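You operate a simulated robot arm through the tools that you are given. There is no shell and no other tool. Be economical: measure what you need, move in short steps, check, and stop when the job is done.

You run a simulated two-armed robot. Do the job below in one go: nothing can be reset, and whatever is moved stays where it is left.

TASK
Bond the wear pad to the rest shoe; press till the seam shows.
Fine: first paste the middle of the shoe's top (paste brush, paste pot), then lay the pad; brush back. Set down upright: paste brush. A coat counts when it lies all over at full strength: go over it till it gets no stronger.

The check looks at the end state, three seconds after you hand in, the way a careful person would. Anything else that was tipped, shoved, dropped, spilled or broken makes it a failure.

THE ROBOT
Two 7-joint arms with three-finger grippers on one trunk, on a base that drives. Base frame: it is fixed to the floor where the robot stands at the start and does not move with it; the origin is under the middle of the robot, x ahead of it, y to its left, z up. Lengths are in mm, angles in rad, forces in N, time in s.
The left shoulder is at the start at [78, 126, 1157], the right one opposite. With the tool pointing down near the work surface each hand reaches from about 360 to 840 mm from the robot's upright axis, wherever it stands, measured 20 degrees to its own side. Places, roughly: top of the rest shoe [500, 0, 900]. Payload 2.94 kg a hand.
The TCP of each hand is the grasp point between the finger pads, 30 mm short of the fingertips. In the tool frame z runs along the fingers and y along their closing line. The gripper opens to 128 mm. The gripper's body begins 93 mm behind the TCP.
Orientation is told as [roll, pitch, yaw] about the base's x, y, z axes, in that order, counted from this pose: with the fingers straight down and closing along the base's y, the tool's x points along the base's -x, its y along +y and its z along -z.

THE INTERFACE
- The arms move only by the tool arm_command. It takes "left_rows", "right_rows" or both (then of equal length, played together; a hand with none holds still); each is a list of rows, each a list of 7 numbers: the shift along the base's x, y, z in mm, then the turn, a rotation vector about the base's x, y, z in rad, then the closure, from 0 (fully open) to 1 (shut). In form: [[dx, dy, dz, wx, wy, wz, hand], ...]. A call has 1 to 8 rows; each row shifts and turns the commanded pose from where the row before left it. A row lasts 0.2 s, in which the tool goes at most 50 mm and 0.15 rad; a call with a longer step from one row to the next is refused whole, and so is a gripper value outside its range. A pose out of reach is approached as far as the arm can. The call stops where the force on the tool passes 40 N (or 10 N more than at its start, if that is more) or the arm is blocked; 0.2 s more then pass. The fingers move at their own pace and stop on an object; they squeeze with about 40 N. The grip force told is the motor's: it shows also when the fingers shut on nothing. Time passes only in rows, and 0.2 s behind the last, so rows that do not move let the fingers close. The reply holds the time, the measured pose of the TCP, the force on the tool along the base axes, the opening and the grip force, in the units named above and with some noise, with the torque about the TCP (base axes, N m) and any sound that the robot's microphone picked up.
- Cameras (640 x 400 px; columns grow to the right, rows downward): "scene" is now at [205.2, 8.4, 1323.4]; the picture's right is [0.11, -0.99, 0.00], its down [-0.56, -0.06, -0.83] and it looks along [0.82, 0.09, -0.56] (base axes); focal length 214 px, centre (320, 200). "left" rides on the left gripper at [69, 15, -120] in its tool frame; the picture's right is [-0.21, 0.98, 0.00], its down [-0.82, -0.18, -0.54] and it looks along [-0.53, -0.12, 0.84] (tool axes); focal length 251 px, centre (320, 200). "right" rides on the right gripper at [69, -15, -120] in its tool frame; the picture's right is [0.21, 0.98, 0.00], its down [-0.82, 0.18, -0.54] and it looks along [-0.53, 0.12, 0.84] (tool axes); focal length 251 px, centre (320, 200). There is no depth. A picture from a camera that has moved, and an enlarged one, comes with that camera's place and axes in the base frame and with its lens.
- snapshot(camera): a new picture of that camera. The clock stands still meanwhile.
- raise_lower(by): slides the trunk up (or, below 0, down) by that many mm; the arms and the scene camera ride with it, the base frame stays. It gives what a move gives, with no picture.
- drive_base(legs): drives the robot by 1 to 6 legs, each [ahead, left, turn to the left] in mm, mm and rad, along the robot's own axes; the way and the turn of a leg run together, so that a leg with both is an arc; at most 1500 mm and 3.142 rad a leg. The arms and the cameras ride along, it lands a little off, and it stops where it bumps. It gives what a move gives.
- turn_head(pan, tilt): turns the head with the scene camera to pan (to the left, within 1.396 rad either way) and tilt (down, from -0.506 to 1.204), counted from straight ahead of the robot. It gives what a move gives.
- enlarge(camera, box): a new picture of the part [left, top, right, bottom] of that camera's present view, enlarged. The clock stands still meanwhile.
- sign_off(): hands the job in; it is judged then, once.

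Work in short steps. Places have to be worked out from the pictures, the camera data and where the tool is seen: move nearer, look again, correct. Check each grasp and each placing, and mend what went wrong. You have 120 turns and 92 pictures in all, those below and enlarged ones among them. Open the grippers and draw the arms clear of the work before you hand the job in, unless the task says otherwise; then end with one line.

The tools are called after ">>>" by a JSON object that holds its "api" and its "payload". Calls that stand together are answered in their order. arm_command: Moves the arms, as the interface text tells. Its arguments: {"type":"object","properties":{"left_rows":{"type":"array","items":{"type":"array","items":{"type":"number"}}},"right_rows":{"type":"array","items":{"type":"array","items":{"type":"number"}}}},"required":[]} The other tools are called the same way: raise_lower (by) slides the trunk up or down; drive_base (legs) drives the base; turn_head (pan, tilt) turns the head that bears the scene camera; snapshot (camera) takes a picture; enlarge (camera, box) takes an enlarged picture of a part of a camera's view; sign_off () hands the job in.

At the start:

```text
t: 0.0
left_position: [401.3, 275.9, 1265.9]
left_tcp_rot: [0.001, -0.001, 0.0]
left_ft_force: [-0.4, 0.1, 0.5]
left_moment: [0.03, 0.02, 0.02]
left_grip_width: 127.9
left_grasp_force: 0.1
right_position: [331.8, -68.0, 1200.0]
right_tcp_rot: [0.0, -0.001, 0.0]
right_ft_force: [0.3, -0.3, -0.4]
right_moment: [0.01, 0.02, -0.03]
right_grip_width: 127.7
right_grasp_force: 0.0
trunk travel left (down, up): [-375.0, 172.0]
robot x, y, heading: [-0.3, -0.1, 0.001]
head pan, tilt: [0.106, 0.595]
```

scene: 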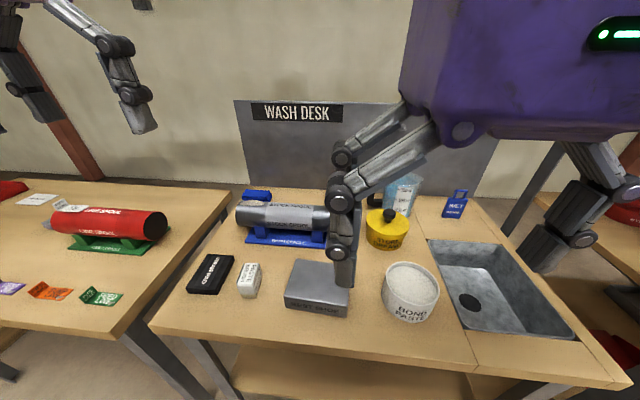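
right: 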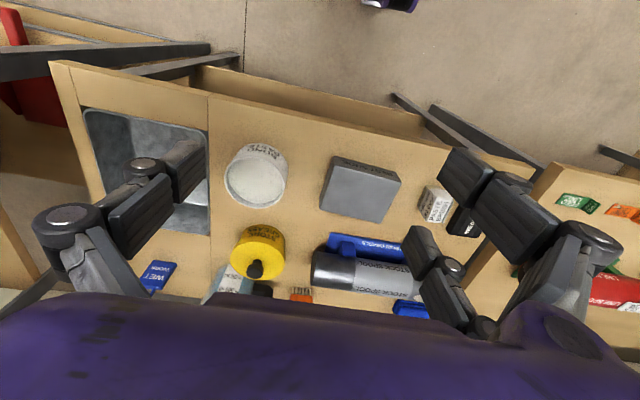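
left: 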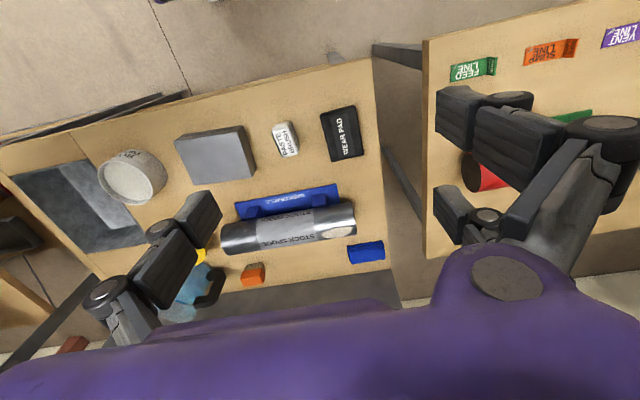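

The right arm hides part of the desk in the scene view; the brush, pad, shoe and pot are all visible. I look closer with the scene and left cameras.

>>> {"api": "enlarge", "payload": {"camera": "scene", "box": [170, 230, 450, 350]}}

>>> {"api": "enlarge", "payload": {"camera": "left", "box": [80, 90, 380, 277]}}

```text
2.29 times, centred on (310, 290) of scene
camera zoom: at [205.2, 8.4, 1323.4], right [0.11, -0.99, 0.0], down [-0.56, -0.06, -0.83], along [0.82, 0.09, -0.56], focal length 490 px, centre (343, -6)
```

zoom: 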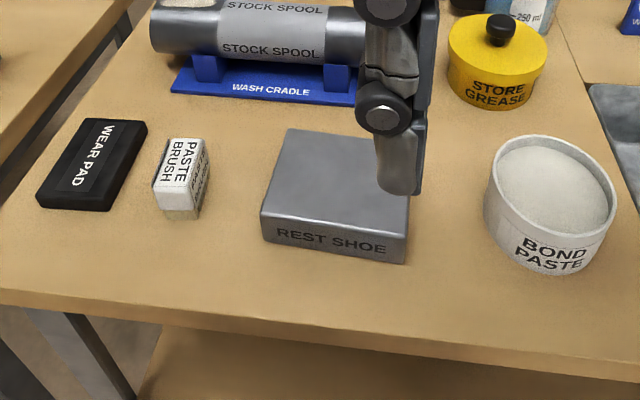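

```text
2.13 times, centred on (230, 184) of left
camera zoom: at [335.3, 290.8, 1387.4], right [0.21, 0.98, 0.0], down [0.82, -0.18, 0.54], along [0.53, -0.12, -0.84], focal length 536 px, centre (512, 235)
```

zoom: 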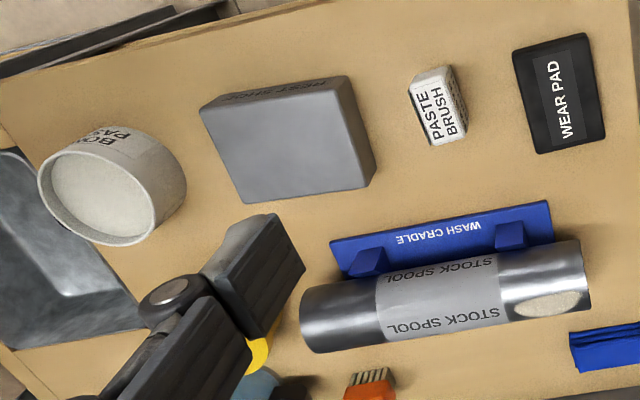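

From the two views the shoe top is near (490, 35, 915), the pot near (488, -147), and the brush and pad lie to the left of the shoe. I draw the right arm off to the right and bring the left hand over brush and pad for a closer look.

>>> {"api": "arm_command", "payload": {"left_rows": [[0, -25, -30, 0, 0, 0, 0], [0, -25, -30, 0, 0, 0, 0], [0, -25, -30, 0, 0, 0, 0], [0, -25, -30, 0, 0, 0, 0], [0, -25, -30, 0, 0, 0, 0], [0, -15, -30, 0, 0, 0, 0]], "right_rows": [[0, -45, 5, 0, 0, 0, 0], [0, -45, 5, 0, 0, 0, 0], [0, -45, 5, 0, 0, 0, 0], [0, -45, 5, 0, 0, 0, 0], [0, -45, 5, 0, 0, 0, 0], [0, -35, 5, 0, 0, 0, 0]]}}

>>> {"api": "snapshot", "payload": {"camera": "left"}}

>>> {"api": "snapshot", "payload": {"camera": "scene"}}

```text
t: 1.4
left_position: [399.4, 133.9, 1085.1]
left_tcp_rot: [0.0, -0.002, 0.001]
left_ft_force: [0.2, -0.5, 0.3]
left_moment: [0.0, -0.07, 0.01]
left_grip_width: 128.0
left_grasp_force: 0.1
right_position: [335.3, -312.6, 1218.2]
right_tcp_rot: [0.036, 0.001, -0.007]
right_ft_force: [0.1, -0.4, -1.1]
right_moment: [0.0, 0.05, 0.0]
right_grip_width: 127.7
right_grasp_force: 0.0
right hand out of reach, approached as far as the arm can: row 5, 6
trunk travel left (down, up): [-375.0, 172.0]
robot x, y, heading: [-1.1, -1.4, 0.004]
head pan, tilt: [0.106, 0.595]
```

```text
86 pictures are left
camera left: at [332.1, 148.9, 1205.0], right [0.21, 0.98, 0.0], down [0.82, -0.18, 0.54], along [0.53, -0.12, -0.84], focal length 251 px, centre (320, 200)
```

left: 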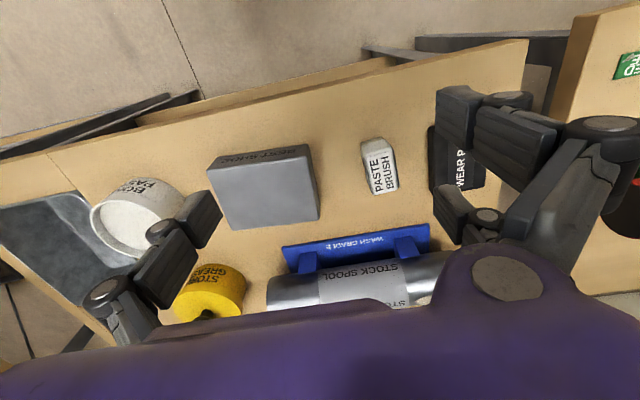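

```text
85 pictures are left
camera scene: at [203.7, 7.4, 1323.6], right [0.11, -0.99, 0.0], down [-0.56, -0.06, -0.83], along [0.82, 0.09, -0.56], focal length 214 px, centre (320, 200)
```

scene: 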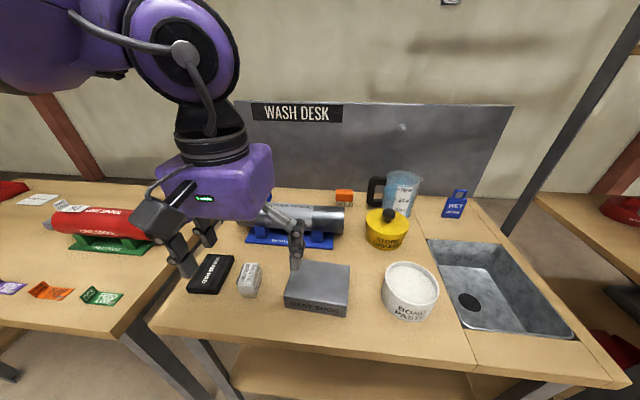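

The brush top is near (467, 188, 930), its long side running roughly along x. I move the left hand above it and look again.

>>> {"api": "arm_command", "payload": {"left_rows": [[25, 18, -15, 0, 0, 0, 0], [25, 18, -15, 0, 0, 0, 0], [15, 18, -15, 0, 0, 0, 0]]}}

>>> {"api": "snapshot", "payload": {"camera": "left"}}

>>> {"api": "enlarge", "payload": {"camera": "scene", "box": [170, 230, 450, 350]}}

```text
t: 2.2
left_position: [470.6, 190.5, 1043.1]
left_tcp_rot: [-0.001, -0.001, 0.001]
left_ft_force: [-0.1, 0.3, 0.7]
left_moment: [0.0, 0.04, -0.02]
left_grip_width: 128.0
left_grasp_force: 0.0
right_position: [337.5, -311.4, 1218.5]
right_tcp_rot: [0.034, 0.003, -0.008]
right_ft_force: [0.8, 1.1, 0.4]
right_moment: [0.02, 0.03, -0.02]
right_grip_width: 127.8
right_grasp_force: 0.1
trunk travel left (down, up): [-375.0, 172.0]
robot x, y, heading: [-1.3, 1.5, 0.002]
head pan, tilt: [0.106, 0.595]
```

```text
84 pictures are left
camera left: at [402.8, 205.4, 1163.0], right [0.21, 0.98, 0.0], down [0.82, -0.18, 0.54], along [0.53, -0.12, -0.84], focal length 251 px, centre (320, 200)
```

left: 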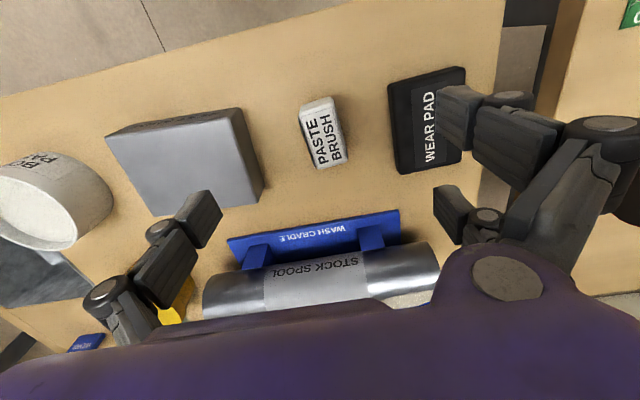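

```text
2.29 times, centred on (310, 290) of scene
camera zoom: at [205.7, 9.2, 1323.3], right [0.11, -0.99, 0.0], down [-0.56, -0.06, -0.83], along [0.82, 0.09, -0.56], focal length 490 px, centre (343, -6)
```

zoom: 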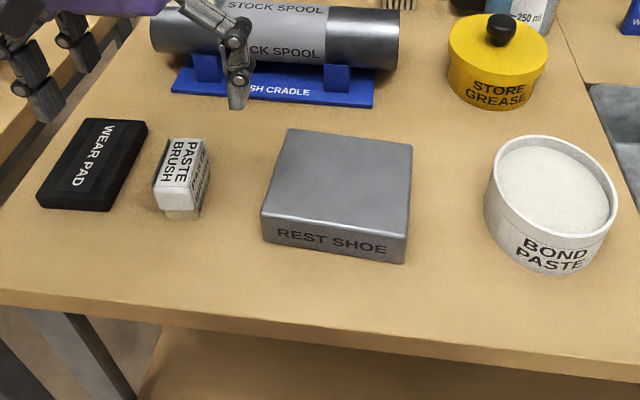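

Both views agree on the brush top at about (475, 189, 940), 36 mm wide by 50 mm long, yawed about +0.08. I narrow the fingers to clear the pad, line up and come down part way.

>>> {"api": "arm_command", "payload": {"left_rows": [[5, -1, -20, 0, 0, 0.075, 0.375], [0, 0, -20, 0, 0, 0, 0.375], [0, 0, -18, 0, 0, 0, 0.375]]}}

>>> {"api": "snapshot", "payload": {"camera": "left"}}

>>> {"api": "enlarge", "payload": {"camera": "scene", "box": [170, 210, 330, 310]}}

```text
t: 3.0
left_position: [474.8, 188.9, 982.5]
left_tcp_rot: [0.0, 0.0, 0.076]
left_ft_force: [-0.2, -0.6, -0.3]
left_moment: [-0.02, -0.03, -0.02]
left_grip_width: 79.9
left_grasp_force: 0.0
right_position: [337.6, -312.4, 1218.0]
right_tcp_rot: [0.036, 0.004, -0.008]
right_ft_force: [-0.6, 0.8, -0.1]
right_moment: [-0.01, 0.02, -0.03]
right_grip_width: 127.8
right_grasp_force: 0.0
trunk travel left (down, up): [-375.0, 172.0]
robot x, y, heading: [-2.1, 0.4, -0.001]
head pan, tilt: [0.106, 0.595]
```

```text
82 pictures are left
camera left: at [406.4, 198.3, 1103.4], right [0.14, 0.99, 0.0], down [0.83, -0.12, 0.54], along [0.54, -0.08, -0.84], focal length 251 px, centre (320, 200)
```

left: 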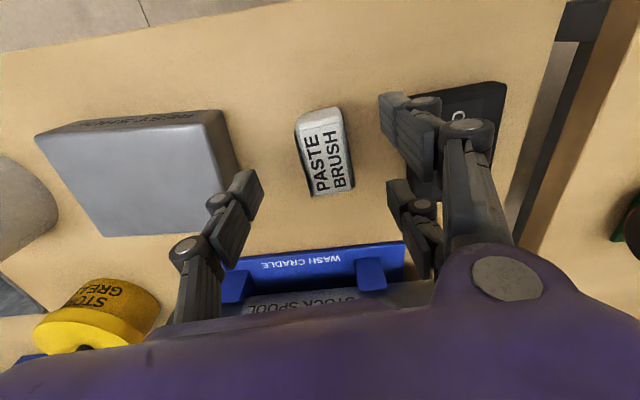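

```text
4.00 times, centred on (250, 260) of scene
camera zoom: at [205.7, 8.3, 1323.3], right [0.11, -0.99, 0.0], down [-0.56, -0.06, -0.83], along [0.82, 0.09, -0.56], focal length 858 px, centre (600, -40)
```

zoom: 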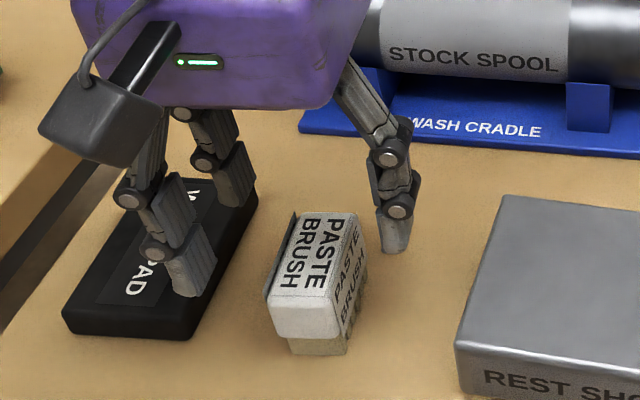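

The fingers straddle the brush and the view puts it at (474, 191), clear of the pad. I go down to z≈935 and close.

>>> {"api": "arm_command", "payload": {"left_rows": [[0, 1, -24, 0, 0, 0, 0.375], [-1, 1, -23, 0, 0, 0, 0.375], [0, 0, 0, 0, 0, 0, 0.375]]}}

>>> {"api": "snapshot", "payload": {"camera": "left"}}

>>> {"api": "enlarge", "payload": {"camera": "scene", "box": [170, 210, 330, 310]}}

```text
t: 3.8
left_position: [471.9, 190.8, 938.1]
left_tcp_rot: [-0.001, -0.001, 0.074]
left_ft_force: [0.2, 0.0, -1.5]
left_moment: [0.09, -0.01, 0.01]
left_grip_width: 79.8
left_grasp_force: 0.1
right_position: [337.3, -312.4, 1218.2]
right_tcp_rot: [0.035, 0.003, -0.009]
right_ft_force: [-0.6, 0.5, 0.8]
right_moment: [0.01, 0.0, 0.01]
right_grip_width: 128.1
right_grasp_force: 0.1
trunk travel left (down, up): [-375.0, 172.0]
robot x, y, heading: [0.8, 0.7, 0.003]
head pan, tilt: [0.106, 0.595]
```

```text
80 pictures are left
camera left: at [403.8, 200.4, 1057.7], right [0.14, 0.99, 0.0], down [0.83, -0.12, 0.54], along [0.54, -0.08, -0.84], focal length 251 px, centre (320, 200)
```

left: 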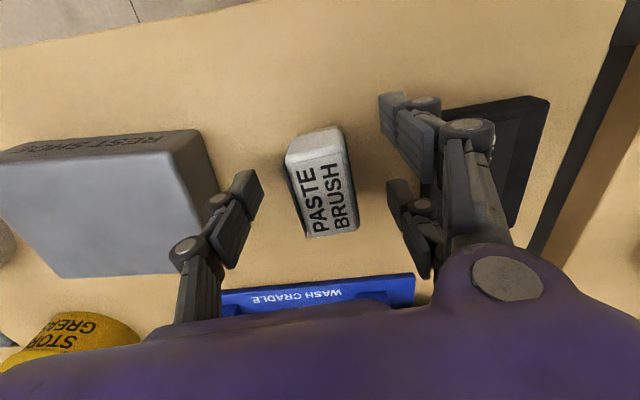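

```text
4.00 times, centred on (250, 260) of scene
camera zoom: at [204.9, 8.5, 1323.4], right [0.11, -0.99, 0.0], down [-0.56, -0.06, -0.83], along [0.82, 0.09, -0.56], focal length 858 px, centre (600, -40)
```

zoom: 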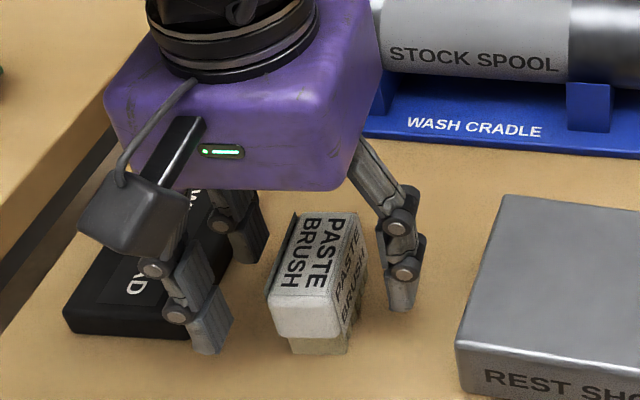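

The brush top sits right at the TCP in the wrist view. I lower 4 mm more and close.

>>> {"api": "arm_command", "payload": {"left_rows": [[1, 0, -5, 0, 0, 0, 0.375], [0, 0, 0, 0, 0, 0, 0.7], [0, 0, 0, 0, 0, 0, 1], [0, 0, 0, 0, 0, 0, 1], [0, 0, 0, 0, 0, 0, 1]]}}

>>> {"api": "snapshot", "payload": {"camera": "left"}}

```text
t: 5.0
left_position: [472.9, 191.4, 933.1]
left_tcp_rot: [0.0, 0.001, 0.074]
left_ft_force: [-0.5, 0.4, 1.3]
left_moment: [0.0, -0.1, 0.0]
left_grip_width: 33.2
left_grasp_force: 40.2
right_position: [337.1, -311.7, 1219.2]
right_tcp_rot: [0.035, 0.001, -0.008]
right_ft_force: [0.9, -0.2, 0.6]
right_moment: [-0.02, -0.04, 0.01]
right_grip_width: 127.8
right_grasp_force: 0.1
trunk travel left (down, up): [-375.0, 172.0]
robot x, y, heading: [-2.1, -4.8, 0.003]
head pan, tilt: [0.106, 0.595]
```

```text
78 pictures are left
camera left: at [405.4, 200.1, 1053.3], right [0.14, 0.99, 0.0], down [0.83, -0.12, 0.54], along [0.54, -0.08, -0.84], focal length 251 px, centre (320, 200)
```

left: 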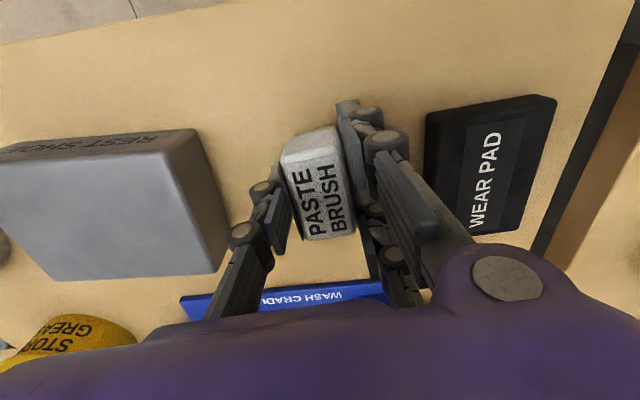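

Gripped at 33 mm, with the grasp at (472.9, 191.4, 933.1). I lift and look at the brush, pot and shoe.

>>> {"api": "arm_command", "payload": {"left_rows": [[0, 0, 20, 0, 0, 0, 1], [0, 0, 40, 0, 0, 0, 1], [0, 0, 40, 0, 0, 0, 1], [0, -30, 20, 0, 0, -0.074, 1]]}}

>>> {"api": "snapshot", "payload": {"camera": "left"}}

>>> {"api": "enlarge", "payload": {"camera": "scene", "box": [190, 190, 470, 350]}}

```text
t: 6.0
left_position: [472.0, 158.2, 1050.8]
left_tcp_rot: [0.003, 0.001, 0.003]
left_ft_force: [-0.2, -0.7, -1.3]
left_moment: [0.04, 0.0, 0.01]
left_grip_width: 33.2
left_grasp_force: 40.2
right_position: [336.4, -313.6, 1218.8]
right_tcp_rot: [0.035, 0.003, -0.007]
right_ft_force: [0.6, -1.2, -0.5]
right_moment: [0.04, 0.03, -0.03]
right_grip_width: 127.9
right_grasp_force: 0.1
trunk travel left (down, up): [-375.0, 172.0]
robot x, y, heading: [0.2, -4.2, -0.001]
head pan, tilt: [0.106, 0.595]
```

```text
77 pictures are left
camera left: at [404.2, 172.8, 1171.1], right [0.21, 0.98, 0.0], down [0.82, -0.18, 0.54], along [0.53, -0.11, -0.84], focal length 251 px, centre (320, 200)
```

left: 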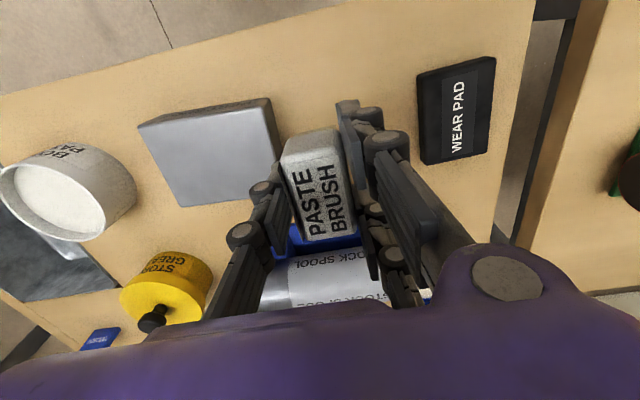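

```text
2.29 times, centred on (330, 270) of scene
camera zoom: at [205.5, 6.6, 1323.3], right [0.11, -0.99, 0.0], down [-0.56, -0.06, -0.83], along [0.82, 0.09, -0.56], focal length 490 px, centre (297, 40)
```

zoom: 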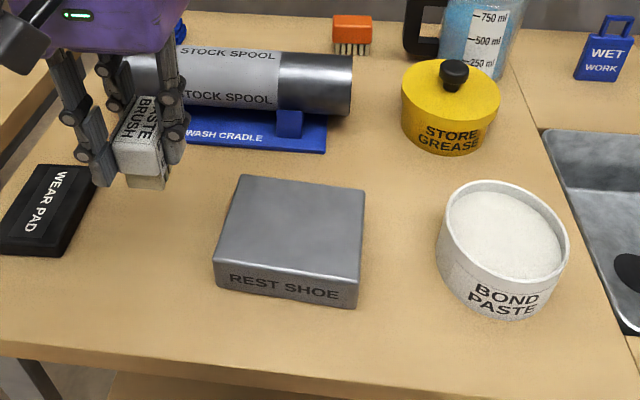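

The pot rim is centred near (491, -148, 936) and about 115 mm across; the shoe top spans about x 438–536, y -23–105, z≈920. I carry the brush over the pot.

>>> {"api": "arm_command", "payload": {"left_rows": [[3, -38, 0, 0, 0, 0, 1], [3, -38, 0, 0, 0, 0, 1], [3, -38, 0, 0, 0, 0, 1], [3, -38, 0, 0, 0, 0, 1], [3, -38, 0, 0, 0, 0, 1], [2, -38, 0, 0, 0, 0, 1], [2, -38, 0, 0, 0, 0, 1], [0, -40, -20, 0, 0, 0, 1]]}}

>>> {"api": "snapshot", "payload": {"camera": "left"}}

>>> {"api": "enlarge", "payload": {"camera": "scene", "box": [270, 190, 510, 340]}}

```text
t: 7.8
left_position: [481.4, 81.8, 1055.2]
left_tcp_rot: [0.0, 0.0, 0.003]
left_ft_force: [0.0, -0.3, -0.7]
left_moment: [-0.02, 0.02, -0.01]
left_grip_width: 33.2
left_grasp_force: 40.0
left hand out of reach, approached as far as the arm can: row 3, 4, 5, 6, 7, 8
right_position: [336.6, -312.8, 1218.3]
right_tcp_rot: [0.035, 0.002, -0.008]
right_ft_force: [-0.1, -0.4, 0.6]
right_moment: [-0.01, 0.03, 0.01]
right_grip_width: 128.3
right_grasp_force: 0.2
trunk travel left (down, up): [-375.0, 172.0]
robot x, y, heading: [-0.9, 0.2, -0.003]
head pan, tilt: [0.106, 0.595]
```

```text
75 pictures are left
camera left: at [414.3, 95.9, 1176.2], right [0.21, 0.98, 0.0], down [0.82, -0.18, 0.54], along [0.53, -0.12, -0.84], focal length 251 px, centre (320, 200)
```

left: 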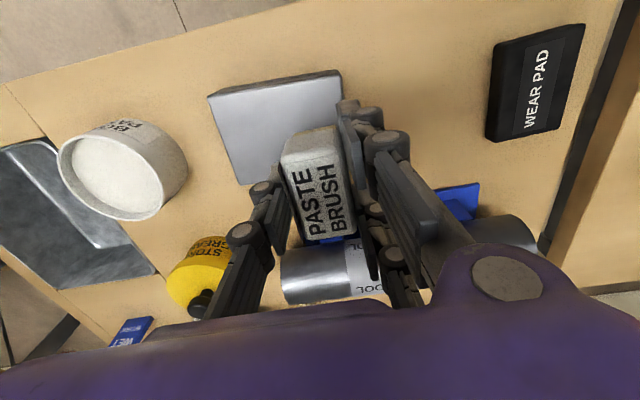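

```text
2.67 times, centred on (390, 265) of scene
camera zoom: at [205.2, 8.5, 1323.4], right [0.11, -0.99, 0.0], down [-0.56, -0.06, -0.83], along [0.82, 0.09, -0.56], focal length 572 px, centre (133, 27)
```

zoom: 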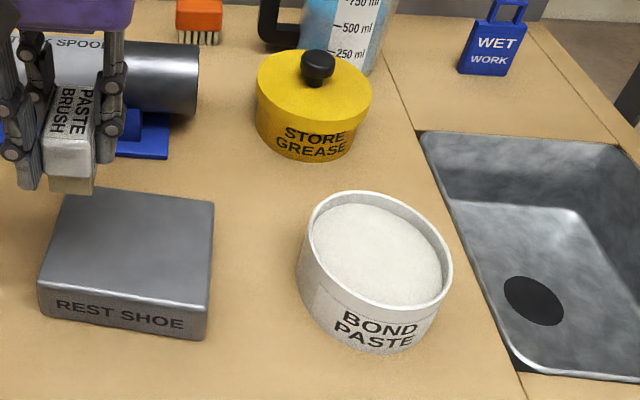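

The left hand stops near y=82, so the pot is out of its reach from here. I drive the base 250 mm to the right with the brush held high.

>>> {"api": "drive_base", "payload": {"legs": [[0, -250, 0]]}}

>>> {"api": "snapshot", "payload": {"camera": "left"}}

>>> {"api": "snapshot", "payload": {"camera": "scene"}}

```text
t: 10.3
left_position: [481.1, -146.4, 1056.5]
left_tcp_rot: [0.0, -0.001, 0.001]
left_ft_force: [-0.3, -0.5, 0.1]
left_moment: [0.02, 0.03, -0.01]
left_grip_width: 33.0
left_grasp_force: 39.9
right_position: [337.1, -534.7, 1217.9]
right_tcp_rot: [0.039, 0.001, 0.008]
right_ft_force: [-0.7, 2.4, 1.5]
right_moment: [-0.37, -0.09, 0.12]
right_grip_width: 128.1
right_grasp_force: 0.0
trunk travel left (down, up): [-375.0, 172.0]
robot x, y, heading: [-0.8, -228.2, 0.002]
head pan, tilt: [0.106, 0.595]
stopped in leg 1: the force on the tool passed its limit at 46 N (the readings are from after the stop); the commanded pose is now the measured one
```

```text
73 pictures are left
camera left: at [414.0, -131.9, 1176.2], right [0.21, 0.98, 0.0], down [0.82, -0.18, 0.54], along [0.53, -0.12, -0.84], focal length 251 px, centre (320, 200)
```

left: 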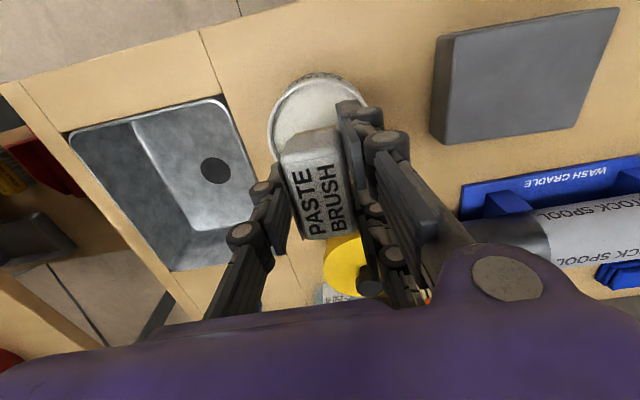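

```text
72 pictures are left
camera scene: at [205.2, -219.1, 1323.4], right [0.11, -0.99, 0.0], down [-0.56, -0.06, -0.83], along [0.82, 0.09, -0.56], focal length 214 px, centre (320, 200)
```

scene: 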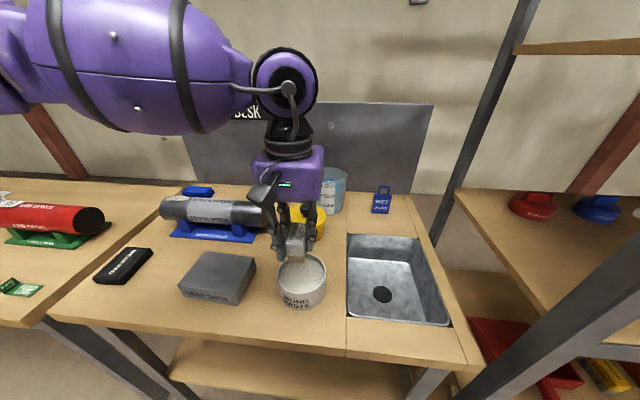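

The right hand touched a rack post on the right; the left hand is now over the pot, as wanted. I back the right hand off the post and check what it touched.

>>> {"api": "arm_command", "payload": {"right_rows": [[0, 30, 0, 0, 0, 0, 0], [-10, 40, 0, 0, 0, 0, 0], [-10, 40, 0, 0, 0, 0, 0]]}}

>>> {"api": "snapshot", "payload": {"camera": "right"}}

>>> {"api": "snapshot", "payload": {"camera": "scene"}}

```text
t: 11.1
left_position: [482.9, -147.3, 1055.4]
left_tcp_rot: [-0.002, 0.0, 0.001]
left_ft_force: [0.2, 0.3, -0.7]
left_moment: [-0.01, 0.06, -0.01]
left_grip_width: 33.3
left_grasp_force: 40.2
right_position: [317.3, -423.8, 1217.8]
right_tcp_rot: [0.036, 0.001, 0.008]
right_ft_force: [-0.6, 0.5, -0.2]
right_moment: [-0.06, 0.05, 0.01]
right_grip_width: 128.0
right_grasp_force: 0.1
trunk travel left (down, up): [-375.0, 172.0]
robot x, y, heading: [2.0, -229.0, 0.001]
head pan, tilt: [0.106, 0.595]
```

```text
71 pictures are left
camera right: at [247.2, -444.8, 1336.1], right [-0.22, 0.97, 0.04], down [0.82, 0.17, 0.54], along [0.52, 0.15, -0.84], focal length 251 px, centre (320, 200)
```

right: 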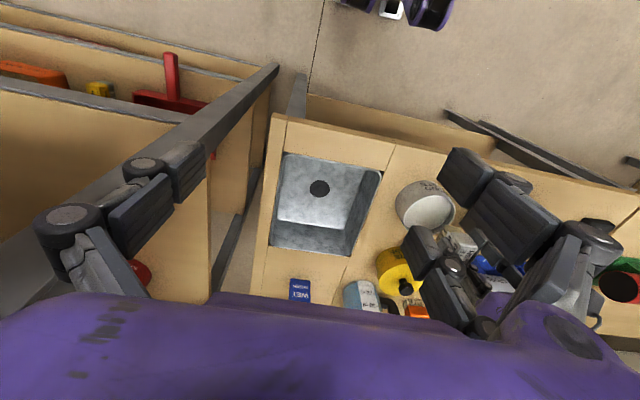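

```text
70 pictures are left
camera scene: at [206.4, -218.0, 1323.2], right [0.11, -0.99, 0.0], down [-0.56, -0.06, -0.83], along [0.82, 0.09, -0.56], focal length 214 px, centre (320, 200)
```

scene: 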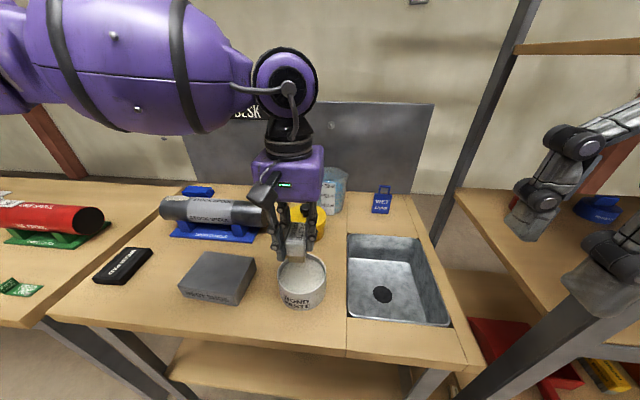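

Nothing moved there, the post simply stands. The pot centre works out near (486, -149), right under the brush, so I descend until the bristles are just above the paste.

>>> {"api": "arm_command", "payload": {"left_rows": [[1, 0, -25, 0, 0, 0, 1], [1, 0, -25, 0, 0, 0, 1], [0, 0, -15, 0, 0, 0, 1]]}}

>>> {"api": "enlarge", "payload": {"camera": "scene", "box": [230, 210, 370, 320]}}

```text
t: 11.9
left_position: [491.8, -137.2, 992.9]
left_tcp_rot: [-0.001, -0.002, 0.004]
left_ft_force: [0.3, -0.3, -0.6]
left_moment: [0.01, -0.01, -0.03]
left_grip_width: 33.1
left_grasp_force: 39.5
left hand out of reach, approached as far as the arm can: row 1, 2, 3
right_position: [316.7, -425.7, 1217.6]
right_tcp_rot: [0.036, 0.0, 0.008]
right_ft_force: [-0.2, 0.2, -0.8]
right_moment: [0.0, 0.02, 0.01]
right_grip_width: 127.9
right_grasp_force: 0.0
trunk travel left (down, up): [-375.0, 172.0]
robot x, y, heading: [1.6, -230.0, -0.003]
head pan, tilt: [0.106, 0.595]
```

```text
3.64 times, centred on (300, 265) of scene
camera zoom: at [205.4, -219.6, 1323.3], right [0.11, -0.99, 0.0], down [-0.56, -0.06, -0.83], along [0.82, 0.09, -0.56], focal length 780 px, centre (393, -36)
```

zoom: 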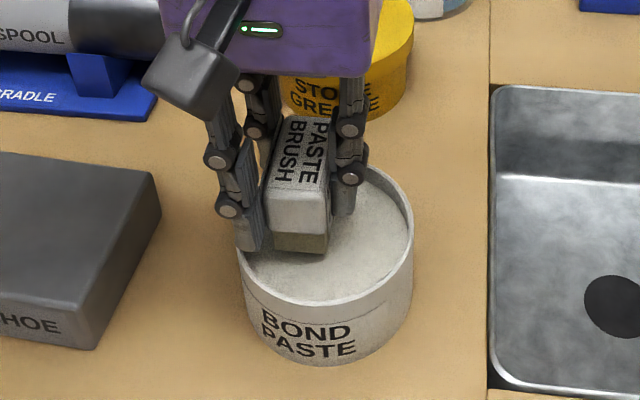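

The hand is at its reach limit and drifts, so I lift again and drive 60 mm further right.

>>> {"api": "arm_command", "payload": {"left_rows": [[0, 3, 25, 0, 0, 0, 1], [0, 3, 25, 0, 0, 0, 1]], "right_rows": [[0, 30, 0, 0, 0, 0, 0], [0, 30, 0, 0, 0, 0, 0]]}}

>>> {"api": "drive_base", "payload": {"legs": [[0, -60, 0]]}}

```text
t: 12.5
left_position: [486.1, -135.1, 1040.4]
left_tcp_rot: [0.003, -0.002, -0.003]
left_ft_force: [-0.2, 1.0, -1.9]
left_moment: [0.0, 0.04, 0.02]
left_grip_width: 33.2
left_grasp_force: 40.4
right_position: [308.5, -384.3, 1219.8]
right_tcp_rot: [0.027, -0.017, 0.003]
right_ft_force: [9.6, -15.0, -4.0]
right_moment: [2.13, 1.01, 1.26]
right_grip_width: 127.9
right_grasp_force: 0.1
trunk travel left (down, up): [-375.0, 172.0]
robot x, y, heading: [2.1, -228.9, -0.01]
head pan, tilt: [0.106, 0.595]
stopped in row 2 (right hand): the force on the tool passed its limit at 125 N (the readings are from after the stop); the commanded pose is now the measured one
```

```text
t: 13.5
left_position: [484.3, -148.9, 1041.2]
left_tcp_rot: [-0.003, -0.006, 0.0]
left_ft_force: [0.2, -0.6, -0.7]
left_moment: [0.02, -0.04, 0.0]
left_grip_width: 33.2
left_grasp_force: 40.1
right_position: [305.6, -396.2, 1219.9]
right_tcp_rot: [0.014, -0.021, 0.02]
right_ft_force: [16.8, -22.3, -1.6]
right_moment: [3.18, 2.3, 1.9]
right_grip_width: 128.0
right_grasp_force: 0.0
trunk travel left (down, up): [-375.0, 172.0]
robot x, y, heading: [2.3, -245.9, -0.004]
head pan, tilt: [0.106, 0.595]
stopped in leg 1: the force on the tool passed its limit at 63 N (the readings are from after the stop); the commanded pose is now the measured one
```

The right hand is pressing against something, so I look before moving anything.

>>> {"api": "turn_head", "payload": {"pan": -0.9, "tilt": 0.5}}

>>> {"api": "snapshot", "payload": {"camera": "scene"}}

>>> {"api": "snapshot", "payload": {"camera": "right"}}

```text
t: 14.8
left_position: [482.6, -147.9, 1041.6]
left_tcp_rot: [-0.005, -0.008, 0.001]
left_ft_force: [-0.1, 0.3, -1.0]
left_moment: [-0.02, 0.01, -0.01]
left_grip_width: 32.9
left_grasp_force: 39.9
right_position: [308.0, -397.3, 1221.6]
right_tcp_rot: [0.014, -0.018, 0.027]
right_ft_force: [4.1, -71.9, 36.1]
right_moment: [9.78, 3.49, 5.93]
right_grip_width: 127.9
right_grasp_force: 0.1
trunk travel left (down, up): [-375.0, 172.0]
robot x, y, heading: [-7.6, -249.2, -0.002]
head pan, tilt: [-0.901, 0.499]
```

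```text
68 pictures are left
camera scene: at [195.5, -237.8, 1327.5], right [0.08, -1.0, 0.01], down [-0.53, -0.05, -0.85], along [0.85, 0.07, -0.53], focal length 214 px, centre (320, 200)
```

scene: 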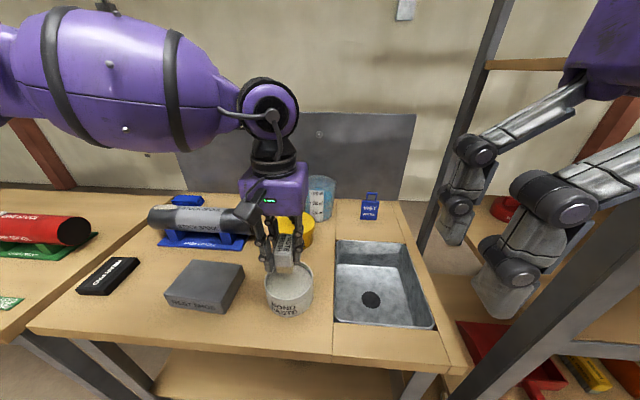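

```text
67 pictures are left
camera right: at [234.1, -416.4, 1339.7], right [-0.24, 0.97, 0.01], down [0.81, 0.2, 0.56], along [0.54, 0.14, -0.83], focal length 251 px, centre (320, 200)
```

right: 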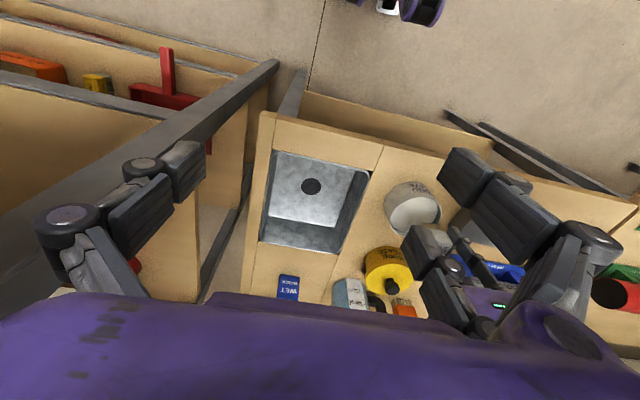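

The head camera did not really turn and the load on the right hand rose, so the head and the right wrist camera seem to touch. I turn the head back first.

>>> {"api": "turn_head", "payload": {"pan": 0.106, "tilt": 0.595}}

```text
t: 16.0
left_position: [483.6, -147.1, 1043.2]
left_tcp_rot: [-0.004, -0.008, 0.002]
left_ft_force: [-0.7, -0.6, -0.6]
left_moment: [0.02, -0.01, -0.03]
left_grip_width: 33.0
left_grasp_force: 40.1
right_position: [307.7, -397.3, 1221.9]
right_tcp_rot: [0.015, -0.02, 0.021]
right_ft_force: [48.9, -59.3, -10.3]
right_moment: [8.23, 6.06, 5.19]
right_grip_width: 127.9
right_grasp_force: 0.1
trunk travel left (down, up): [-375.0, 172.0]
robot x, y, heading: [-4.3, -252.0, -0.006]
head pan, tilt: [0.106, 0.595]
```

The push on the right hand points to +x, -y, so I ease it that way.

>>> {"api": "arm_command", "payload": {"right_rows": [[15, -15, 0, 0, 0, 0, 0], [15, -15, 0, 0, 0, 0, 0], [15, -15, 0, 0, 0, 0, 0]]}}

>>> {"api": "snapshot", "payload": {"camera": "scene"}}

```text
t: 16.8
left_position: [479.4, -147.6, 1042.8]
left_tcp_rot: [-0.006, -0.011, 0.001]
left_ft_force: [-0.8, -0.3, -0.5]
left_moment: [0.0, 0.01, -0.02]
left_grip_width: 33.3
left_grasp_force: 40.3
right_position: [344.5, -437.6, 1223.7]
right_tcp_rot: [0.009, -0.023, 0.021]
right_ft_force: [0.0, -1.0, 0.2]
right_moment: [-0.01, -0.04, -0.02]
right_grip_width: 127.8
right_grasp_force: 0.1
trunk travel left (down, up): [-375.0, 172.0]
robot x, y, heading: [-2.6, -250.0, -0.003]
head pan, tilt: [0.106, 0.595]
```

```text
66 pictures are left
camera scene: at [189.9, -233.9, 1325.1], right [0.1, -0.99, 0.01], down [-0.55, -0.06, -0.83], along [0.83, 0.08, -0.55], focal length 214 px, centre (320, 200)
```

scene: 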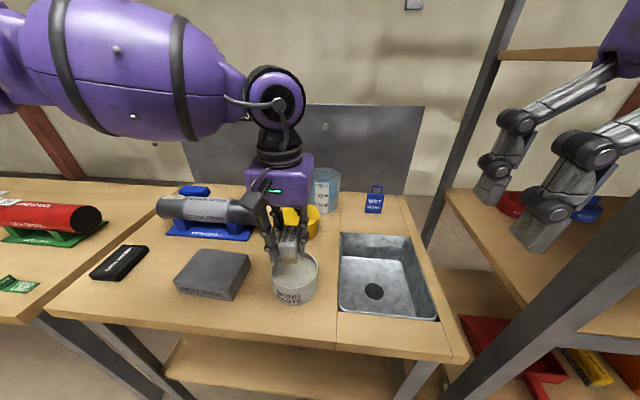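

It is free now. I drive another 40 mm right and bring the left hand back over the pot centre.

>>> {"api": "drive_base", "payload": {"legs": [[0, -40, 0]]}}

>>> {"api": "arm_command", "payload": {"left_rows": [[2, 20, 0, 0, 0, 0, 1], [2, 18, -10, 0, 0, 0, 1], [0, 0, -20, 0, 0, 0, 1]]}}

>>> {"api": "enlarge", "payload": {"camera": "scene", "box": [200, 190, 400, 320]}}

```text
t: 18.0
left_position: [480.6, -194.2, 1042.2]
left_tcp_rot: [-0.001, -0.006, -0.004]
left_ft_force: [-0.3, 0.2, -0.4]
left_moment: [0.0, 0.01, -0.02]
left_grip_width: 33.2
left_grasp_force: 40.0
right_position: [343.3, -486.2, 1223.9]
right_tcp_rot: [0.015, -0.035, 0.019]
right_ft_force: [0.8, 0.1, 0.3]
right_moment: [-0.01, 0.01, 0.02]
right_grip_width: 128.3
right_grasp_force: 0.0
trunk travel left (down, up): [-375.0, 172.0]
robot x, y, heading: [-2.8, -290.4, -0.005]
head pan, tilt: [0.106, 0.595]
stopped in leg 1: the robot was blocked; the commanded pose is now the measured one
```

```text
t: 18.8
left_position: [484.0, -157.4, 1013.2]
left_tcp_rot: [0.0, -0.009, -0.003]
left_ft_force: [0.1, -0.4, 0.1]
left_moment: [0.0, 0.01, 0.02]
left_grip_width: 33.1
left_grasp_force: 39.9
right_position: [343.4, -485.3, 1224.4]
right_tcp_rot: [0.017, -0.035, 0.019]
right_ft_force: [-0.1, -0.4, 0.3]
right_moment: [0.03, -0.02, -0.02]
right_grip_width: 127.9
right_grasp_force: 0.0
trunk travel left (down, up): [-375.0, 172.0]
robot x, y, heading: [-2.0, -287.5, -0.003]
head pan, tilt: [0.106, 0.595]
```

```text
3.08 times, centred on (300, 255) of scene
camera zoom: at [190.7, -281.4, 1325.1], right [0.1, -0.99, 0.0], down [-0.55, -0.06, -0.83], along [0.83, 0.08, -0.55], focal length 660 px, centre (382, 31)
```

zoom: 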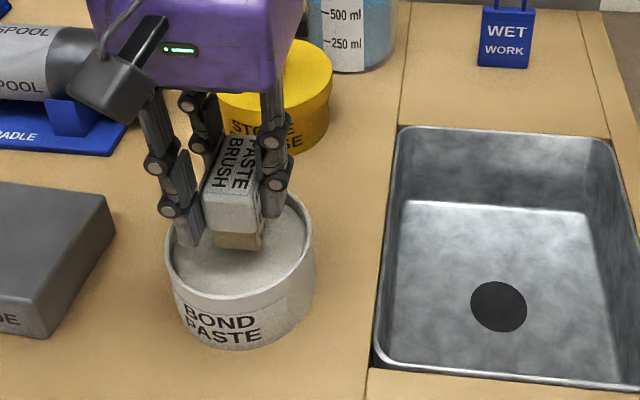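

The pot centre reads about (488, -152) and the brush is over it. I lower toward the paste and watch the force.

>>> {"api": "arm_command", "payload": {"left_rows": [[3, 4, -12, 0, 0, 0, 1], [0, 0, -10, 0, 0, 0, 1], [0, 0, -5, 0, 0, 0, 1], [0, 0, -4, 0, 0, 0, 1]]}}

>>> {"api": "enlarge", "payload": {"camera": "scene", "box": [230, 200, 330, 310]}}

```text
t: 19.8
left_position: [487.7, -152.6, 981.7]
left_tcp_rot: [-0.001, -0.009, -0.001]
left_ft_force: [-0.1, -0.5, -1.3]
left_moment: [-0.03, 0.0, 0.0]
left_grip_width: 33.2
left_grasp_force: 39.6
right_position: [343.1, -485.9, 1224.5]
right_tcp_rot: [0.018, -0.035, 0.019]
right_ft_force: [-0.7, -0.5, 0.1]
right_moment: [-0.05, -0.06, 0.01]
right_grip_width: 127.8
right_grasp_force: 0.1
trunk travel left (down, up): [-375.0, 172.0]
robot x, y, heading: [-3.9, -286.5, -0.007]
head pan, tilt: [0.106, 0.595]
```

```text
3.64 times, centred on (280, 255) of scene
camera zoom: at [190.4, -281.5, 1325.2], right [0.1, -0.99, 0.0], down [-0.55, -0.06, -0.83], along [0.83, 0.08, -0.55], focal length 780 px, centre (466, 0)
```

zoom: 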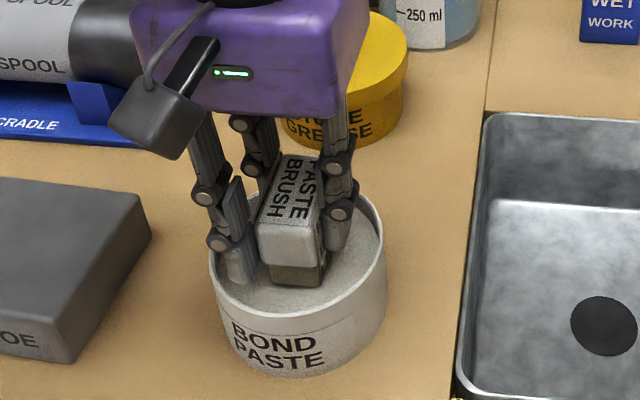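

The bristles are still just above the paste. I go down in small steps.

>>> {"api": "arm_command", "payload": {"left_rows": [[0, 0, -3, 0, 0, 0, 1], [0, 0, -3, 0, 0, 0, 1], [0, 0, -3, 0, 0, 0, 1], [0, 0, 0, 0, 0, 0, 1]]}}

>>> {"api": "enlarge", "payload": {"camera": "scene", "box": [230, 200, 330, 310]}}

```text
t: 20.5
left_position: [490.1, -153.5, 978.6]
left_tcp_rot: [-0.001, -0.017, -0.003]
left_ft_force: [0.4, 0.3, 16.3]
left_moment: [-0.01, 0.25, -0.05]
left_grip_width: 33.1
left_grasp_force: 40.3
right_position: [342.4, -484.9, 1223.6]
right_tcp_rot: [0.018, -0.035, 0.019]
right_ft_force: [-0.3, -0.1, -0.1]
right_moment: [-0.02, -0.02, 0.01]
right_grip_width: 128.0
right_grasp_force: 0.0
trunk travel left (down, up): [-375.0, 172.0]
robot x, y, heading: [-6.0, -284.0, -0.004]
head pan, tilt: [0.106, 0.595]
stopped in row 3 (left hand): the force on the tool passed its limit at 41 N (the readings are from after the stop); the commanded pose is now the measured one
```

```text
3.64 times, centred on (280, 255) of scene
camera zoom: at [191.4, -281.2, 1324.9], right [0.1, -0.99, 0.0], down [-0.55, -0.06, -0.83], along [0.83, 0.08, -0.55], focal length 780 px, centre (466, 0)
```

zoom: 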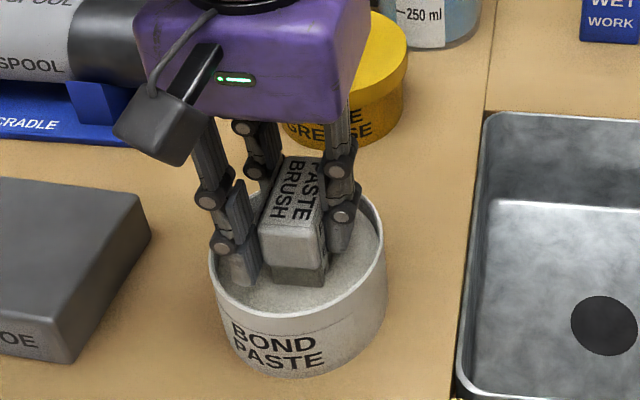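

The bristles changed from tan to grey and touched at TCP z=978.6: the brush is loaded. I lift and carry it over to the shoe.

>>> {"api": "arm_command", "payload": {"left_rows": [[0, 0, 8, 0, 0, 0, 1], [0, 0, 20, 0, 0, 0, 1], [0, 0, 30, 0, 0, 0, 1], [0, 45, 0, 0, 0, 0, 1], [0, 48, 0, 0, 0, 0, 1], [0, 48, 0, 0, 0, 0, 1], [0, 48, -10, 0, 0, 0, 1]]}}

>>> {"api": "snapshot", "payload": {"camera": "left"}}

>>> {"api": "enlarge", "payload": {"camera": "scene", "box": [110, 190, 310, 320]}}

```text
t: 22.1
left_position: [487.5, 38.8, 1023.6]
left_tcp_rot: [-0.001, -0.014, -0.001]
left_ft_force: [0.4, -0.3, -0.8]
left_moment: [0.02, 0.0, 0.01]
left_grip_width: 32.9
left_grasp_force: 40.1
right_position: [343.4, -484.6, 1224.9]
right_tcp_rot: [0.018, -0.034, 0.018]
right_ft_force: [0.8, 0.3, 0.4]
right_moment: [0.01, 0.01, 0.01]
right_grip_width: 128.1
right_grasp_force: 0.1
trunk travel left (down, up): [-375.0, 172.0]
robot x, y, heading: [-3.6, -290.1, -0.011]
head pan, tilt: [0.106, 0.595]
```

```text
62 pictures are left
camera left: at [418.7, 54.1, 1143.2], right [0.22, 0.98, 0.0], down [0.81, -0.18, 0.55], along [0.54, -0.12, -0.83], focal length 251 px, centre (320, 200)
```

left: 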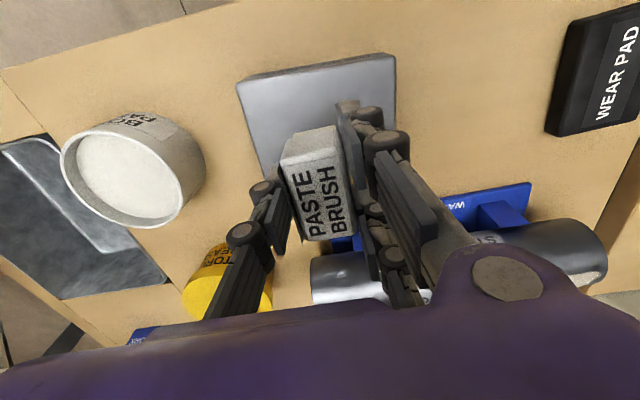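

```text
3.08 times, centred on (210, 255) of scene
camera zoom: at [190.1, -281.5, 1325.2], right [0.1, -0.99, 0.0], down [-0.55, -0.06, -0.83], along [0.83, 0.08, -0.55], focal length 660 px, centre (658, 31)
```

zoom: 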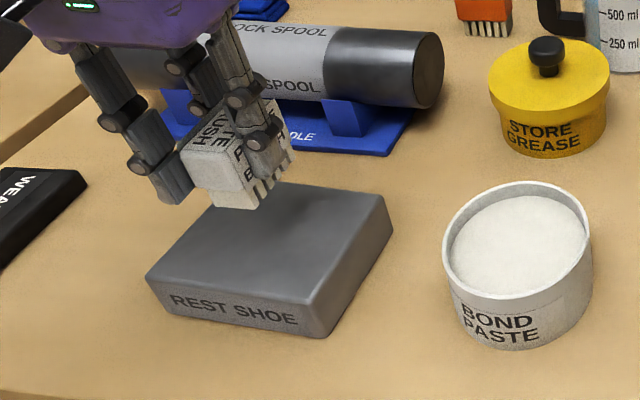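

The brush is loaded white and sits over the shoe's middle (centre about 487–490, 42). I come down gently to find contact.

>>> {"api": "arm_command", "payload": {"left_rows": [[0, 3, -25, 0, 0, 0, 1], [0, 0, -20, 0, 0, 0, 1], [0, 0, -6, 0, 0, 0, 1], [0, 0, -3, 0, 0, 0, 1], [0, 0, -2, 0, 0, 0, 1], [0, 0, -2, 0, 0, 0, 1]]}}

>>> {"api": "enlarge", "payload": {"camera": "scene", "box": [110, 190, 310, 320]}}

```text
t: 23.5
left_position: [488.9, 40.2, 967.5]
left_tcp_rot: [-0.001, -0.019, 0.0]
left_ft_force: [-0.8, 2.8, 40.0]
left_moment: [0.17, -0.16, 0.05]
left_grip_width: 32.8
left_grasp_force: 40.0
right_position: [342.2, -485.4, 1226.0]
right_tcp_rot: [0.017, -0.033, 0.019]
right_ft_force: [-0.7, 0.3, 0.3]
right_moment: [-0.03, 0.01, -0.01]
right_grip_width: 127.8
right_grasp_force: 0.1
trunk travel left (down, up): [-375.0, 172.0]
robot x, y, heading: [-3.7, -287.5, -0.001]
head pan, tilt: [0.106, 0.595]
```

```text
3.08 times, centred on (210, 255) of scene
camera zoom: at [189.7, -281.6, 1325.4], right [0.1, -0.99, 0.0], down [-0.55, -0.06, -0.83], along [0.83, 0.08, -0.55], focal length 660 px, centre (658, 31)
```

zoom: 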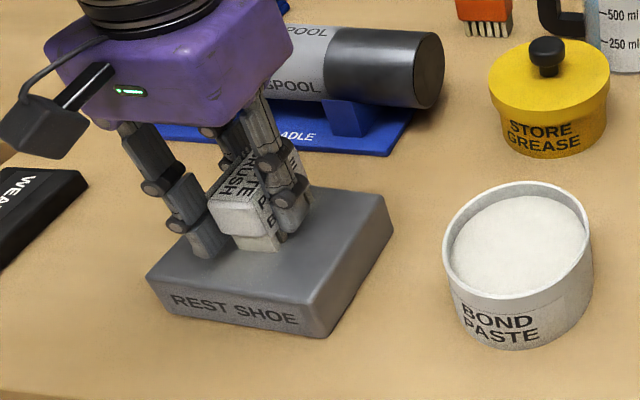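

Contact at 40 N with TCP z≈967. I ease off to a light touch and check before stroking.

>>> {"api": "arm_command", "payload": {"left_rows": [[0, 0, 1.5, 0, 0, 0, 1], [0, 0, 0, 0, 0, 0, 1]]}}

```text
t: 24.1
left_position: [489.1, 40.6, 968.4]
left_tcp_rot: [-0.001, -0.013, -0.002]
left_ft_force: [6.4, -2.5, 15.7]
left_moment: [-0.09, -0.79, -0.11]
left_grip_width: 32.5
left_grasp_force: 40.3
right_position: [344.3, -485.6, 1223.9]
right_tcp_rot: [0.017, -0.033, 0.019]
right_ft_force: [0.3, 0.6, -0.3]
right_moment: [0.01, 0.0, 0.05]
right_grip_width: 127.8
right_grasp_force: 0.1
trunk travel left (down, up): [-375.0, 172.0]
robot x, y, heading: [-4.0, -287.1, -0.006]
head pan, tilt: [0.106, 0.595]
```

At about 15 N now. I ease up half a millimetre and make a stroke across the middle in y.

>>> {"api": "arm_command", "payload": {"left_rows": [[0, 10, 0.5, 0, 0, 0, 1], [0, 12, 0, 0, 0, 0, 1], [0, 12, 0, 0, 0, 0, 1], [0, -12, 0, 0, 0, 0, 1], [0, -12, 0, 0, 0, 0, 1], [0, -12, 0, 0, 0, 0, 1], [0, -12, 0, 0, 0, 0, 1]]}}

>>> {"api": "enlarge", "payload": {"camera": "scene", "box": [110, 190, 310, 320]}}

```text
t: 25.7
left_position: [487.7, 25.4, 969.7]
left_tcp_rot: [-0.001, -0.013, 0.001]
left_ft_force: [0.2, 0.7, -1.0]
left_moment: [0.02, 0.0, -0.01]
left_grip_width: 32.6
left_grasp_force: 39.3
right_position: [343.9, -484.2, 1223.5]
right_tcp_rot: [0.016, -0.032, 0.02]
right_ft_force: [-0.4, 0.1, 0.2]
right_moment: [-0.03, 0.0, 0.0]
right_grip_width: 127.8
right_grasp_force: 0.0
trunk travel left (down, up): [-375.0, 172.0]
robot x, y, heading: [-3.3, -286.7, -0.004]
head pan, tilt: [0.106, 0.595]
```

```text
3.08 times, centred on (210, 255) of scene
camera zoom: at [189.9, -281.6, 1325.2], right [0.1, -0.99, 0.0], down [-0.55, -0.06, -0.83], along [0.83, 0.08, -0.55], focal length 660 px, centre (658, 31)
```

zoom: 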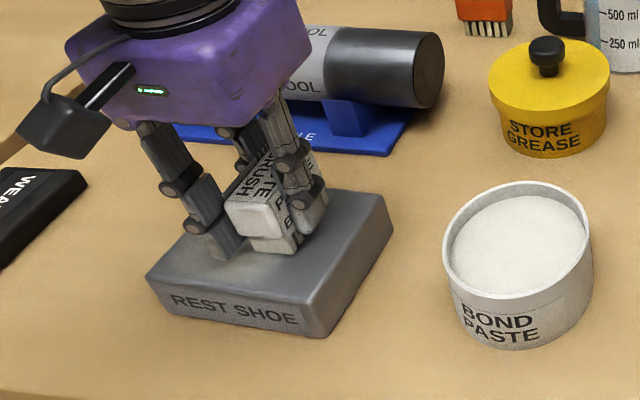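

Contact was lost in the stroke, with only a faint mark. I lower 1 mm and stroke again over the middle.

>>> {"api": "arm_command", "payload": {"left_rows": [[0, -6, -1, 0, 0, 0, 1], [0, -12, 0, 0, 0, 0, 1], [0, 12, 0, 0, 0, 0, 1], [0, 12, 0, 0, 0, 0, 1], [0, 12, 0, 0, 0, 0, 1], [0, 12, 0, 0, 0, 0, 1], [0, 12, 0, 0, 0, 0, 1], [0, 10, 0, 0, 0, 0, 1]]}}

>>> {"api": "enlarge", "payload": {"camera": "scene", "box": [110, 190, 310, 320]}}

```text
t: 27.5
left_position: [486.5, 78.5, 969.0]
left_tcp_rot: [0.001, -0.013, 0.001]
left_ft_force: [-0.4, -0.1, -0.1]
left_moment: [0.01, -0.03, -0.01]
left_grip_width: 32.5
left_grasp_force: 39.9
right_position: [344.0, -485.3, 1224.1]
right_tcp_rot: [0.018, -0.033, 0.02]
right_ft_force: [-0.8, -1.5, 0.3]
right_moment: [-0.01, 0.04, -0.02]
right_grip_width: 128.1
right_grasp_force: 0.1
trunk travel left (down, up): [-375.0, 172.0]
robot x, y, heading: [-0.8, -288.0, -0.004]
head pan, tilt: [0.106, 0.595]
```

```text
3.08 times, centred on (210, 255) of scene
camera zoom: at [189.9, -281.6, 1325.2], right [0.1, -0.99, 0.0], down [-0.55, -0.06, -0.83], along [0.83, 0.08, -0.55], focal length 660 px, centre (658, 31)
```

zoom: 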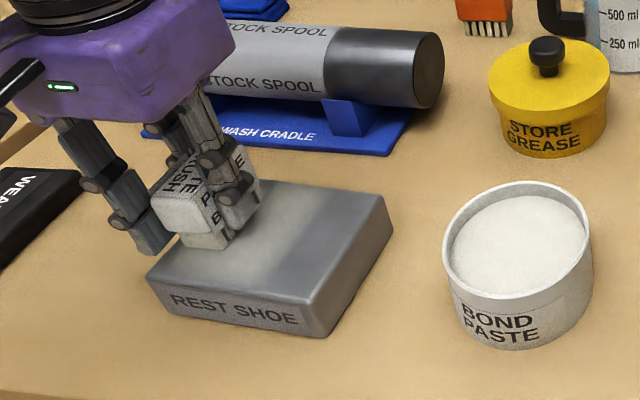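

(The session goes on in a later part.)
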